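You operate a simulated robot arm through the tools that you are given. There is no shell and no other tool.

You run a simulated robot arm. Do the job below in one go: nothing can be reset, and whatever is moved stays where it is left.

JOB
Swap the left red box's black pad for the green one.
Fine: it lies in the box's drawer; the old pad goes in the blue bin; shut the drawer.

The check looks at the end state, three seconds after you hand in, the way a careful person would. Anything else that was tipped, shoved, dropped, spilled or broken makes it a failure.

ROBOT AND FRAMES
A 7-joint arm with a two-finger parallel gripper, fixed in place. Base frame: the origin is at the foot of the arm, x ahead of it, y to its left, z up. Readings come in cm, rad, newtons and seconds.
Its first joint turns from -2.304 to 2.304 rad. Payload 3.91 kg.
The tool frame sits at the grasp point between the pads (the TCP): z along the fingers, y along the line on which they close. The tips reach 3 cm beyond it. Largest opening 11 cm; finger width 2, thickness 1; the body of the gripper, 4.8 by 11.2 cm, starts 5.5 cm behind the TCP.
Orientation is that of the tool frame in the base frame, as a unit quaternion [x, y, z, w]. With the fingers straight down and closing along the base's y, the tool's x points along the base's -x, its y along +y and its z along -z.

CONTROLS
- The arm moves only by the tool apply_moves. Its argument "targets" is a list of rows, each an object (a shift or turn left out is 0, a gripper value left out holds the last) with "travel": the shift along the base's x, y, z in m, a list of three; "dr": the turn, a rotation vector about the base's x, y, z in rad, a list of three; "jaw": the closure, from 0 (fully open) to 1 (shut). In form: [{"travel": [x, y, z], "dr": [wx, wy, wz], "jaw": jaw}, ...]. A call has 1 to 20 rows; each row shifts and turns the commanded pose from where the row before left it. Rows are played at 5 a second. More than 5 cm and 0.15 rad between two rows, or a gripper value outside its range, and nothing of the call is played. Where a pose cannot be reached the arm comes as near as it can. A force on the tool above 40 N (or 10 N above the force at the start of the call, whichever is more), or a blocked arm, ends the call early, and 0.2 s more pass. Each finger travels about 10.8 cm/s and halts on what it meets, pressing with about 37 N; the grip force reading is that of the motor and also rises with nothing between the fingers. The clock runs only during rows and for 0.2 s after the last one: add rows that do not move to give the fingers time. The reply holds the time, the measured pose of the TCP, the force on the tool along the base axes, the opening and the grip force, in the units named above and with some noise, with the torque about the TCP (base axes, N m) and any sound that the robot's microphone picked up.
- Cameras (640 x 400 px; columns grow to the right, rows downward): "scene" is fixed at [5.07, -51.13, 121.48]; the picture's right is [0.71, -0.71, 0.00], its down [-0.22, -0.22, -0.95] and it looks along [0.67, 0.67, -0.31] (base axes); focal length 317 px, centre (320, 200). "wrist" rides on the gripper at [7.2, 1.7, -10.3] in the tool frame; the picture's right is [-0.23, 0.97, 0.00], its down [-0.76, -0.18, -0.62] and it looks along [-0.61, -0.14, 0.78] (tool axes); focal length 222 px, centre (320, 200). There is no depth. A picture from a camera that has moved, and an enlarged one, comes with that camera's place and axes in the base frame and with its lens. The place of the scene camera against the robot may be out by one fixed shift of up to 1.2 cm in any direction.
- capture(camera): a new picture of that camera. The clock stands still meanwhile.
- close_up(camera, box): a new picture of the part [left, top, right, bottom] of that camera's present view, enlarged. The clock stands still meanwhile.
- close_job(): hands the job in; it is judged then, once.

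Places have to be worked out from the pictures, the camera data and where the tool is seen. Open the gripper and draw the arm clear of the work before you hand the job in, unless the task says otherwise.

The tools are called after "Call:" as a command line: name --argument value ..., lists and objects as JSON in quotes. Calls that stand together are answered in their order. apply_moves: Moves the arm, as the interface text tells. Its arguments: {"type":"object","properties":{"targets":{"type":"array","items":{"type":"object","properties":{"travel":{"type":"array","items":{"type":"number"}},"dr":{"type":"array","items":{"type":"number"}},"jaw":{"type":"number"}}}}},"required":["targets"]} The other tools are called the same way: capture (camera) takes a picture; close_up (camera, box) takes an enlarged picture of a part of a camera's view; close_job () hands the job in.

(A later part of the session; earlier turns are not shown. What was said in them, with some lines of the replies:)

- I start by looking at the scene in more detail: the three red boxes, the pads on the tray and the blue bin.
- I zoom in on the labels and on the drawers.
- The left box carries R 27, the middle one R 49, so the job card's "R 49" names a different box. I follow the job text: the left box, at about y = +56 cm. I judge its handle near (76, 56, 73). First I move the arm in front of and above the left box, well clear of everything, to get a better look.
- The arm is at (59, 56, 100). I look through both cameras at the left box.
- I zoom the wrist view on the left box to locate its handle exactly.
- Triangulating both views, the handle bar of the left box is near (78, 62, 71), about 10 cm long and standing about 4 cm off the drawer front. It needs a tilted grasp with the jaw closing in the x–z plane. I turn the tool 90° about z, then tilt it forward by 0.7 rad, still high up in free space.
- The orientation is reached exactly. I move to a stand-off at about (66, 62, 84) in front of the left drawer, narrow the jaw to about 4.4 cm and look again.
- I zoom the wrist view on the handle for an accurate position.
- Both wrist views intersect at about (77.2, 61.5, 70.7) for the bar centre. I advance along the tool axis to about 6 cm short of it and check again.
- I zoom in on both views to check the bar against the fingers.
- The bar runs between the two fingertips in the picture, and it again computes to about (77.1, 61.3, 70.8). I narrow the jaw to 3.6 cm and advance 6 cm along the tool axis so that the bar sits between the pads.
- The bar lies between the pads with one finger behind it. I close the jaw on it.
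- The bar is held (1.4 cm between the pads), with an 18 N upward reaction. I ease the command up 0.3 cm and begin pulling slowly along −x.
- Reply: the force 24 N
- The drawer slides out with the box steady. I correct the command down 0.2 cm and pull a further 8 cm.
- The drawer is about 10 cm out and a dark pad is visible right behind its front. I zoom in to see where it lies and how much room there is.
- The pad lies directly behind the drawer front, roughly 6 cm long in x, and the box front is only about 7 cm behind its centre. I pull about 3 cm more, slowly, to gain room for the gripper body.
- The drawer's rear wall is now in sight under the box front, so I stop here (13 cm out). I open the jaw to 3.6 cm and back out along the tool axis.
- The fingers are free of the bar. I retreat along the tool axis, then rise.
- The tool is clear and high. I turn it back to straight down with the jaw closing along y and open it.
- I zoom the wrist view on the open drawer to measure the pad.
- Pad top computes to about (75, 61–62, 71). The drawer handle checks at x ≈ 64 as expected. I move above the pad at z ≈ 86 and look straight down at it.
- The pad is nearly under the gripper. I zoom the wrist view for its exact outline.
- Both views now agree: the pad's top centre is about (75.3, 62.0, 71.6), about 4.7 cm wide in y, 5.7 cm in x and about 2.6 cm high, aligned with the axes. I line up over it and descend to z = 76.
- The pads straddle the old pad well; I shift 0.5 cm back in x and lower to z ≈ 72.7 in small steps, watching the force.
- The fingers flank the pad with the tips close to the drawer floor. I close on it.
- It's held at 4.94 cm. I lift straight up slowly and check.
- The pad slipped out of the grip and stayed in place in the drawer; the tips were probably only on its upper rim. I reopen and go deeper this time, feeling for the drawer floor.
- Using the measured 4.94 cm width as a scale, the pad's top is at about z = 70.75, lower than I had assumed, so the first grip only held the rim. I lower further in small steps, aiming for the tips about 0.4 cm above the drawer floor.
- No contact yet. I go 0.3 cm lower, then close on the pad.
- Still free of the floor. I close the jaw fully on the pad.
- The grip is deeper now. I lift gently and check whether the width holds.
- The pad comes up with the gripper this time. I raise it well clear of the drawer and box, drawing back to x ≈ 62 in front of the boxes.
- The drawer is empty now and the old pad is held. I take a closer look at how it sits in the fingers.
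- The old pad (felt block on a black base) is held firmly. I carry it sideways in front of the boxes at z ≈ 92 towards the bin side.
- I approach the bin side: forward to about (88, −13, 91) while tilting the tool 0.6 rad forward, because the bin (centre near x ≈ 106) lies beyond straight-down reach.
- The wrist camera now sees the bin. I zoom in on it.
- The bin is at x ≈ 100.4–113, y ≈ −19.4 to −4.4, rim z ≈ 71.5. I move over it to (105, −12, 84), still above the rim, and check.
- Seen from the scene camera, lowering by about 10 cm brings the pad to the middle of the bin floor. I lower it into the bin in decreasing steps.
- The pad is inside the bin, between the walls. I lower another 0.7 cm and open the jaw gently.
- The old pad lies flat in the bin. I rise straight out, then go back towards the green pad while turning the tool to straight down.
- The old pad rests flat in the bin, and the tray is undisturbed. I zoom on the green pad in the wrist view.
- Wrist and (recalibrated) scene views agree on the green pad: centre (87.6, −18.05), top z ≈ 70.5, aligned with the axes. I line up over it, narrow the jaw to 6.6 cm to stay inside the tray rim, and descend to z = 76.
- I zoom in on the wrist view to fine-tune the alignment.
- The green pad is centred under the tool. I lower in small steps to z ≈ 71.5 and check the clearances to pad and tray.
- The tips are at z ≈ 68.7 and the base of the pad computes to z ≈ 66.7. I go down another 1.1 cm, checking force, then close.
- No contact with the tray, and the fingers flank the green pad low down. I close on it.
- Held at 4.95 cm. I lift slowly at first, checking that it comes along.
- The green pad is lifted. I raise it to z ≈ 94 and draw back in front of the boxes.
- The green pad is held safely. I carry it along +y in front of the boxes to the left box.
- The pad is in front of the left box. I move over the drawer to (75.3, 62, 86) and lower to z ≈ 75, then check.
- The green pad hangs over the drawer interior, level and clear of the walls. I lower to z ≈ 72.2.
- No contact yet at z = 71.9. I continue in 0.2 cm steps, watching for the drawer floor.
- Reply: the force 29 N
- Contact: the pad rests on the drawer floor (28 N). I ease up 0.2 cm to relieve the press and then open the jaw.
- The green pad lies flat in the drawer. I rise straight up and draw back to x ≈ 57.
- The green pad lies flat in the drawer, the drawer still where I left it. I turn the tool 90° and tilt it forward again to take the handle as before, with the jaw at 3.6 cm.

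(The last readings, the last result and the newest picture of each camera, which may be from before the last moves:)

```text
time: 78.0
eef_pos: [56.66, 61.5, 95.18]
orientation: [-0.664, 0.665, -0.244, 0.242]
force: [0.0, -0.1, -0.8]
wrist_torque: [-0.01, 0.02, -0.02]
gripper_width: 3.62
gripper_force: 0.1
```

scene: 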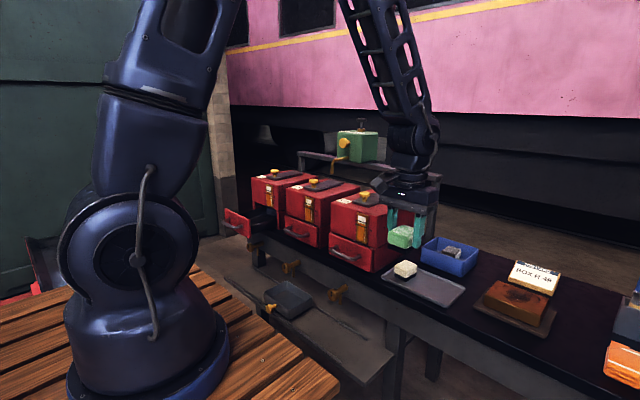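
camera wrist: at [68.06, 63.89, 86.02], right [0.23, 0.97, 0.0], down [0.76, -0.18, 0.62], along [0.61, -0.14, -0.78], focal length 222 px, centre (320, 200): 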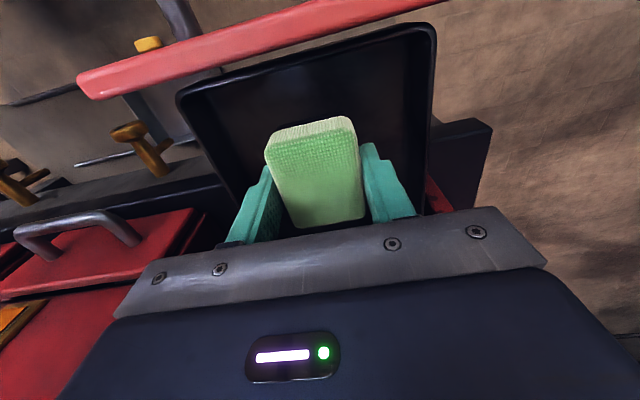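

I go down the same way I came out, to just short of the handle, and check.

Call:
apply_moves --targets '[{"travel": [0, -0.001, -0.038]}, {"travel": [0, -0.001, -0.04]}, {"travel": [0.001, 0, -0.04]}, {"travel": [0, 0, -0.04]}, {"travel": [0, 0, 0]}]'

Call:
close_up --camera "wrist" --box '[200, 40, 440, 240]'

Call:
close_up --camera "scene" --box '[196, 180, 276, 240]'

```text
time: 79.2
eef_pos: [56.96, 61.66, 79.53]
orientation: [-0.664, 0.665, -0.243, 0.242]
force: [0.2, 0.7, -0.8]
wrist_torque: [0.01, 0.03, 0.0]
gripper_width: 3.63
gripper_force: 0.0
```

```text
2.00 times, centred on (320, 140) of wrist
camera zoom: at [49.06, 54.41, 86.26], right [-0.74, 0.23, -0.63], down [-0.26, 0.76, 0.59], along [0.61, 0.61, -0.51], focal length 444 px, centre (320, 320)
```

zoom: 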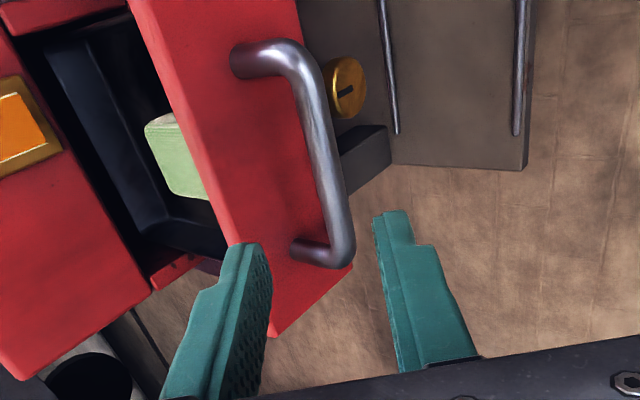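

```text
6.67 times, centred on (236, 210) of scene
camera zoom: at [5.07, -51.13, 121.48], right [0.71, -0.71, 0.0], down [-0.22, -0.22, -0.95], along [0.67, 0.67, -0.31], focal length 2114 px, centre (880, 133)
```

zoom: 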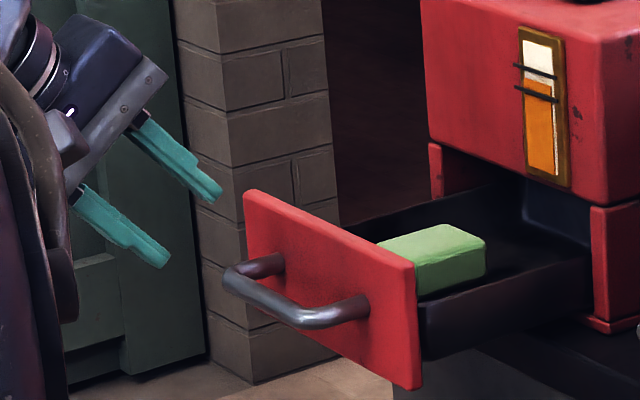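

Retracing the earlier path, the bar will again sit between the pads. I advance along the tool axis to the former grasp pose (63.2, 61.4, 71.75).

Call:
apply_moves --targets '[{"travel": [0.0155, -0.0006, -0.0194]}, {"travel": [0.0155, -0.0006, -0.0194]}, {"travel": [0.0155, -0.0006, -0.0194]}, {"travel": [0.0155, -0.0006, -0.0194]}, {"travel": [0, 0, 0]}]'

Call:
close_up --camera "wrist" --box '[200, 40, 440, 240]'

Call:
close_up --camera "scene" --box '[206, 190, 286, 240]'

```text
time: 80.4
eef_pos: [62.94, 61.07, 71.52]
orientation: [-0.664, 0.664, -0.242, 0.242]
force: [-0.6, 0.1, -0.5]
wrist_torque: [0.0, -0.03, -0.02]
gripper_width: 3.63
gripper_force: 0.0
```

```text
2.00 times, centred on (320, 140) of wrist
camera zoom: at [54.96, 53.8, 78.27], right [-0.74, 0.23, -0.63], down [-0.27, 0.76, 0.59], along [0.61, 0.61, -0.51], focal length 444 px, centre (320, 320)
```

zoom: 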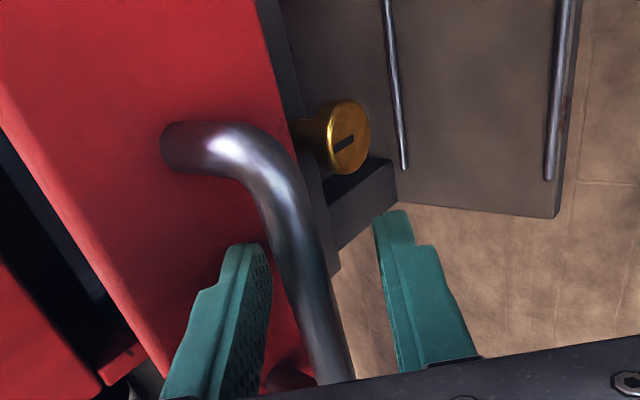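

```text
8.00 times, centred on (246, 215) of scene
camera zoom: at [5.07, -51.13, 121.48], right [0.71, -0.71, 0.0], down [-0.22, -0.22, -0.95], along [0.67, 0.67, -0.31], focal length 2537 px, centre (912, 80)
```

zoom: 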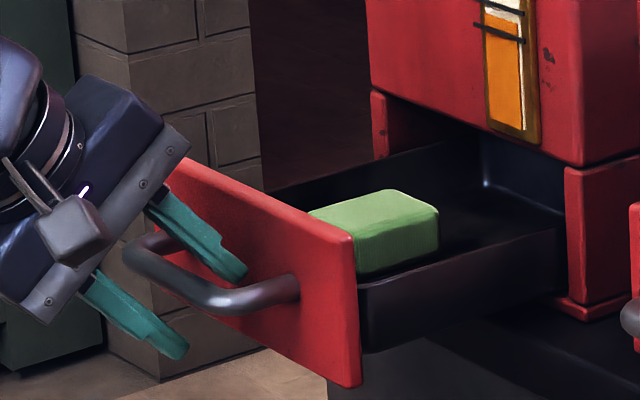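

The bar is between the pads again. I raise 0.2 cm to centre on it and close.

Call:
apply_moves --targets '[{"travel": [0.001, 0, 0.002]}, {"jaw": 0.8}, {"jaw": 0.9}, {"jaw": 1.0}, {"jaw": 1.0}, {"jaw": 1.0}]'

```text
time: 81.8
eef_pos: [63.04, 61.15, 71.94]
orientation: [-0.664, 0.664, -0.243, 0.243]
force: [2.5, -1.2, 16.2]
wrist_torque: [-0.68, -0.12, 0.32]
gripper_width: 1.38
gripper_force: 45.1
```

The handle is held. I relieve the 16 N lift with +0.15 cm and push the drawer in slowly.

Call:
apply_moves --targets '[{"travel": [0.002, 0, 0.0015]}, {"travel": [0.005, 0, 0]}, {"travel": [0.01, 0, 0]}, {"travel": [0.01, 0, 0]}, {"travel": [0.01, 0, 0]}, {"travel": [0.01, 0, 0]}, {"travel": [0.01, 0, 0]}, {"travel": [0, 0, 0]}]'

Call:
close_up --camera "scene" --box '[216, 180, 296, 240]'

```text
time: 83.6
eef_pos: [68.99, 61.18, 71.83]
orientation: [0.665, -0.664, 0.242, -0.243]
force: [1.0, -3.2, -12.5]
wrist_torque: [0.04, 0.07, 0.88]
gripper_width: 1.39
gripper_force: 44.8
```

```text
6.67 times, centred on (256, 210) of scene
camera zoom: at [5.07, -51.13, 121.48], right [0.71, -0.71, 0.0], down [-0.22, -0.22, -0.95], along [0.67, 0.67, -0.31], focal length 2114 px, centre (747, 133)
```

zoom: 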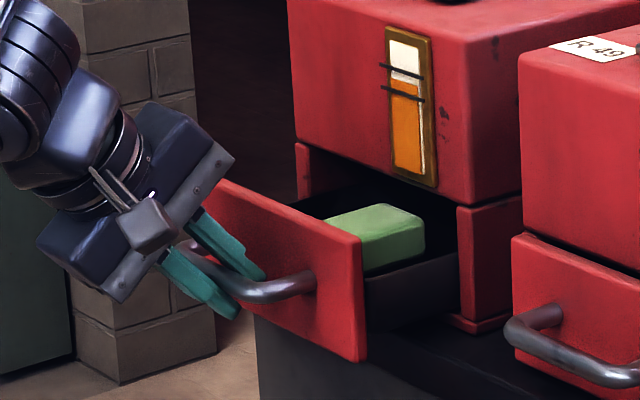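

The drawer slides in smoothly with the pad inside. I push on another 6 cm.

Call:
apply_moves --targets '[{"travel": [0.006, 0, -0.001]}, {"travel": [0.01, 0, 0]}, {"travel": [0.01, 0, 0]}, {"travel": [0.01, 0, 0]}, {"travel": [0.01, 0, 0]}, {"travel": [0.01, 0, 0]}, {"travel": [0.004, 0, 0]}, {"travel": [0, 0, 0]}]'

Call:
close_up --camera "scene" --box '[216, 180, 296, 240]'

```text
time: 85.4
eef_pos: [74.94, 61.13, 71.82]
orientation: [-0.663, 0.665, -0.244, 0.241]
force: [-1.4, -12.6, -7.5]
wrist_torque: [-0.72, 0.03, 0.3]
gripper_width: 1.35
gripper_force: 45.1
```

```text
6.67 times, centred on (256, 210) of scene
camera zoom: at [5.07, -51.13, 121.48], right [0.71, -0.71, 0.0], down [-0.22, -0.22, -0.95], along [0.67, 0.67, -0.31], focal length 2114 px, centre (747, 133)
```

zoom: 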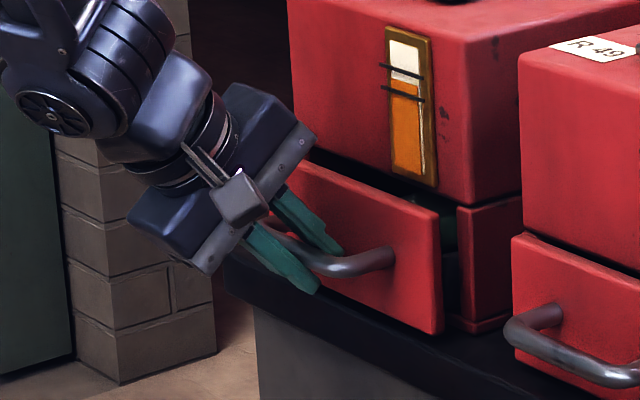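

About 1.2 cm is left. I push in smaller steps until it seats.

Call:
apply_moves --targets '[{"travel": [0.004, 0, 0]}, {"travel": [0.004, 0, 0]}, {"travel": [0.003, 0, 0]}, {"travel": [0, 0, 0]}]'

Call:
close_up --camera "scene" --box '[226, 185, 290, 235]'

```text
time: 86.4
eef_pos: [75.97, 61.18, 71.82]
orientation: [-0.664, 0.664, -0.243, 0.243]
force: [-1.7, -12.2, -7.6]
wrist_torque: [-0.57, 0.03, 0.4]
gripper_width: 1.36
gripper_force: 45.0
```

```text
8.00 times, centred on (258, 210) of scene
camera zoom: at [5.07, -51.13, 121.48], right [0.71, -0.71, 0.0], down [-0.22, -0.22, -0.95], along [0.67, 0.67, -0.31], focal length 2537 px, centre (816, 120)
```

zoom: 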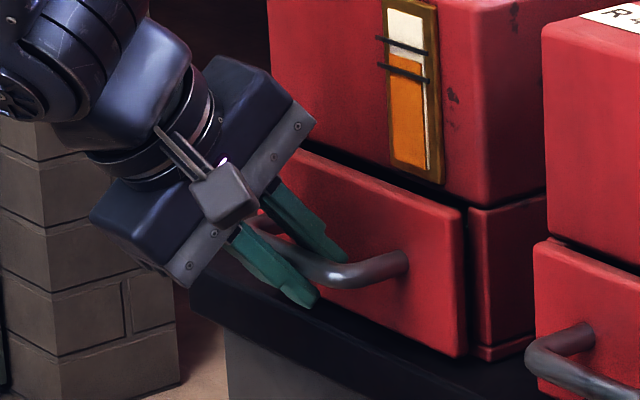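

Comparing with the first pictures, about 0.4 cm remains. I press on in 0.2 cm steps until the stop is felt.

Call:
apply_moves --targets '[{"travel": [0.002, 0, 0]}, {"travel": [0.002, 0, 0]}, {"travel": [0, 0, 0]}]'

Call:
close_up --camera "scene" --box '[226, 185, 290, 235]'

```text
time: 87.2
eef_pos: [76.37, 61.06, 71.87]
orientation: [-0.664, 0.665, -0.241, 0.242]
force: [-1.3, -7.3, -9.8]
wrist_torque: [-0.23, 0.07, 0.65]
gripper_width: 1.35
gripper_force: 45.8
```

```text
8.00 times, centred on (258, 210) of scene
camera zoom: at [5.07, -51.13, 121.48], right [0.71, -0.71, 0.0], down [-0.22, -0.22, -0.95], along [0.67, 0.67, -0.31], focal length 2537 px, centre (816, 120)
```

zoom: 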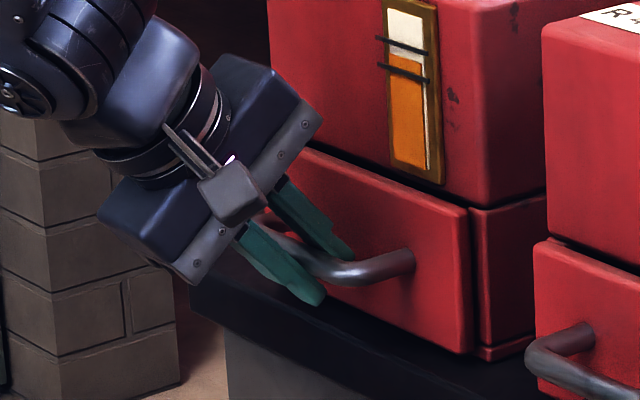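

The front is back at its original place in the picture. I push 0.2 cm more to confirm the stop by force.

Call:
apply_moves --targets '[{"travel": [0.002, 0, 0]}, {"travel": [0, 0, 0]}]'

```text
time: 87.8
eef_pos: [76.44, 61.17, 71.82]
orientation: [0.665, -0.664, 0.242, -0.242]
force: [-22.4, -16.7, -4.8]
wrist_torque: [-0.5, 0.22, 0.44]
gripper_width: 1.39
gripper_force: 45.5
```

The stop is felt (22 N), so the drawer is fully shut. I relieve the press by 0.15 cm and open the jaw.

Call:
apply_moves --targets '[{"travel": [-0.0015, 0, 0]}, {"jaw": 0.85}, {"jaw": 0.67}, {"jaw": 0.67}, {"jaw": 0.67}]'

Call:
close_up --camera "scene" --box '[226, 185, 290, 235]'

Call:
close_up --camera "wrist" --box '[200, 40, 440, 240]'

```text
time: 89.0
eef_pos: [76.56, 61.2, 71.82]
orientation: [-0.664, 0.664, -0.244, 0.242]
force: [-0.4, 0.8, 0.8]
wrist_torque: [0.02, 0.01, -0.04]
gripper_width: 3.63
gripper_force: 0.0
```

```text
8.00 times, centred on (258, 210) of scene
camera zoom: at [5.07, -51.13, 121.48], right [0.71, -0.71, 0.0], down [-0.22, -0.22, -0.95], along [0.67, 0.67, -0.31], focal length 2537 px, centre (816, 120)
```

zoom: 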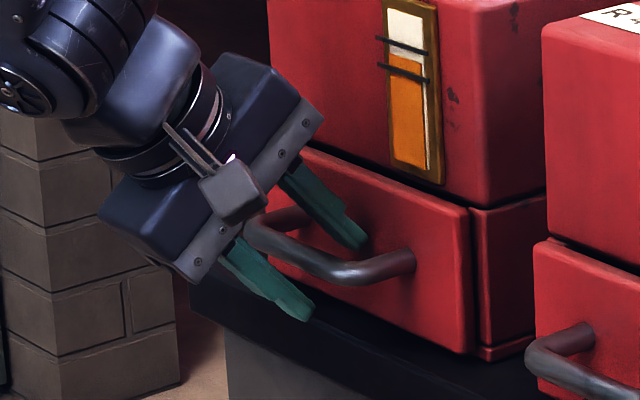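

```text
2.00 times, centred on (320, 140) of wrist
camera zoom: at [68.52, 53.86, 78.63], right [-0.74, 0.23, -0.63], down [-0.26, 0.76, 0.59], along [0.61, 0.61, -0.51], focal length 444 px, centre (320, 320)
```

zoom: 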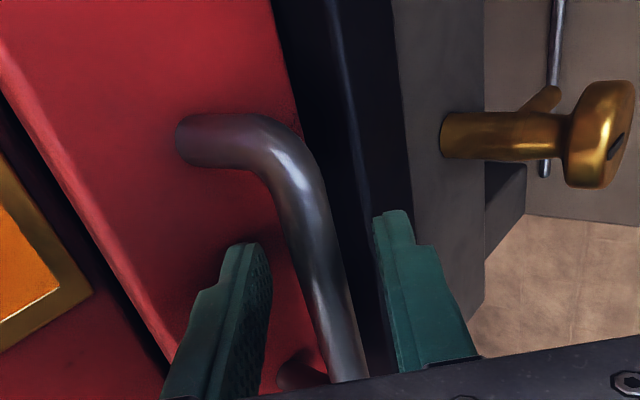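

The fingers are free of the bar and the drawer front matches its original position. I back out along the tool axis and rise clear.

Call:
apply_moves --targets '[{"travel": [-0.0129, 0, 0.0153]}, {"travel": [-0.0193, 0, 0.023]}, {"travel": [-0.0215, 0, 0.0255]}, {"travel": [-0.0215, 0, 0.0255]}, {"travel": [-0.025, 0, 0.03]}, {"travel": [-0.025, 0, 0.03]}, {"travel": [-0.02, 0, 0.035]}, {"travel": [-0.02, -0.01, 0.035]}, {"travel": [-0.01, -0.02, 0.03]}, {"travel": [0, 0, 0]}]'

Call:
capture --camera "scene"

Call:
close_up --camera "scene" --box '[230, 150, 430, 275]'

Call:
close_up --camera "scene" --box '[370, 220, 570, 345]'

```text
time: 91.2
eef_pos: [59.06, 58.08, 96.95]
orientation: [-0.664, 0.665, -0.242, 0.241]
force: [-0.6, -0.7, 0.0]
wrist_torque: [-0.01, 0.0, -0.01]
gripper_width: 3.62
gripper_force: 0.1
```

```text
taken
```

scene: 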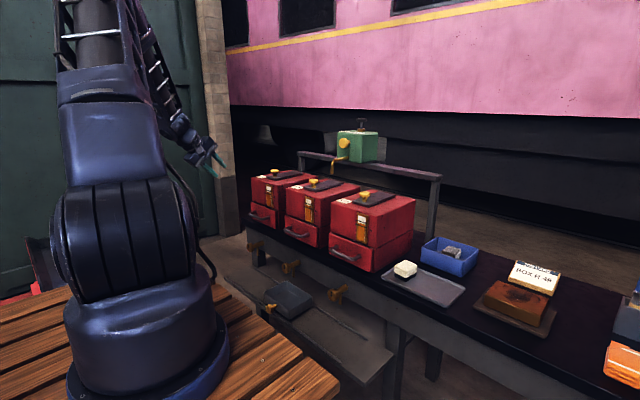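

```text
3.20 times, centred on (330, 212) of scene
camera zoom: at [5.07, -51.13, 121.48], right [0.71, -0.71, 0.0], down [-0.22, -0.22, -0.95], along [0.67, 0.67, -0.31], focal length 1015 px, centre (288, 160)
```

zoom: 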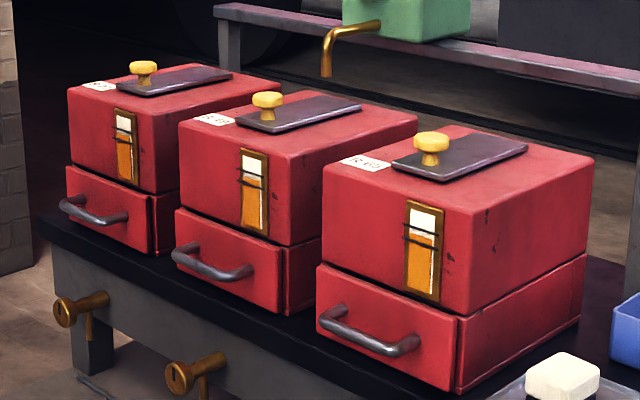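

```text
3.20 times, centred on (470, 282) of scene
camera zoom: at [5.07, -51.13, 121.48], right [0.71, -0.71, 0.0], down [-0.22, -0.22, -0.95], along [0.67, 0.67, -0.31], focal length 1015 px, centre (-160, -64)
```

zoom: 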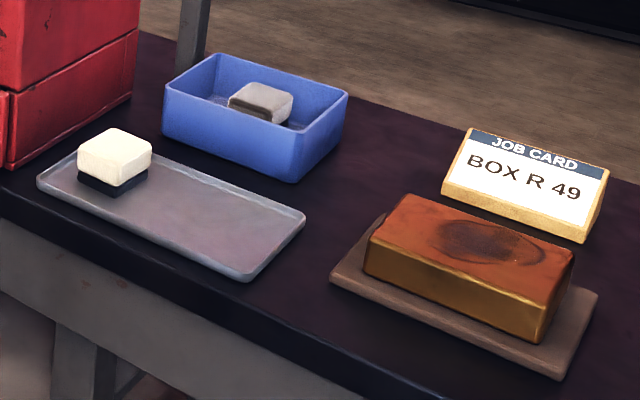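

Everything else stands as it did at the start. I compare the left drawer with the first close-up to make sure it is fully shut, and open the gripper.

Call:
apply_moves --targets '[{"jaw": 0.3}, {"jaw": 0}, {"jaw": 0}, {"jaw": 0}]'

Call:
close_up --camera "scene" --box '[240, 195, 304, 235]'

Call:
close_up --camera "scene" --box '[415, 230, 485, 285]'

```text
time: 92.2
eef_pos: [59.09, 58.01, 96.85]
orientation: [-0.664, 0.665, -0.243, 0.242]
force: [-0.7, 0.5, -0.5]
wrist_torque: [0.0, 0.01, 0.04]
gripper_width: 11.01
gripper_force: 0.0
```

```text
10.00 times, centred on (272, 215) of scene
camera zoom: at [5.07, -51.13, 121.48], right [0.71, -0.71, 0.0], down [-0.22, -0.22, -0.95], along [0.67, 0.67, -0.31], focal length 3171 px, centre (800, 50)
```

zoom: 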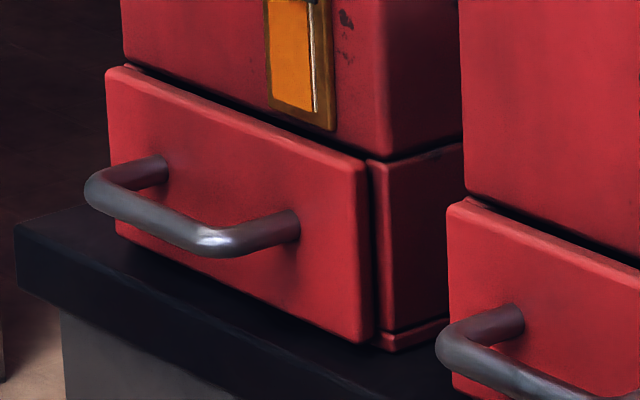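

```text
7.27 times, centred on (450, 258) of scene
camera zoom: at [5.07, -51.13, 121.48], right [0.71, -0.71, 0.0], down [-0.22, -0.22, -0.95], along [0.67, 0.67, -0.31], focal length 2306 px, centre (-626, -218)
```

zoom: 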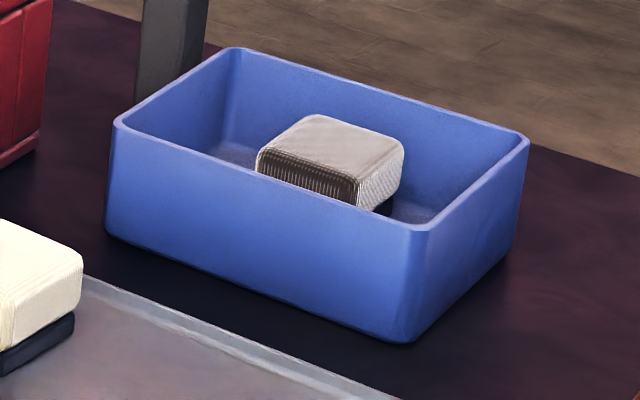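

The close-up of the drawer matches the first one: fully shut. The old pad lies flat in the blue bin, the gripper is open and the arm is clear of the work, so I hand the job in.

Call:
close_job

```text
The job is handed in.
```

The green pad now lies flat in the left red box's drawer, and the drawer is pushed fully shut against its stop. The old black pad is in the blue bin. In the last pictures the other boxes, the white pad, the tray and the rest of the bench look as they did at the start. I handed in with the gripper open and the arm clear.

- **Job card mismatch:** the card on the bench reads "BOX R 49", which is the middle box. I followed your words and worked on the left box, which is labelled R 27. If the card was meant to decide, the swap is on the wrong box.
- **First lift slipped:** on the first try the old pad slipped out of the gripper. It stayed in place in the drawer, and the second, lower grip held.
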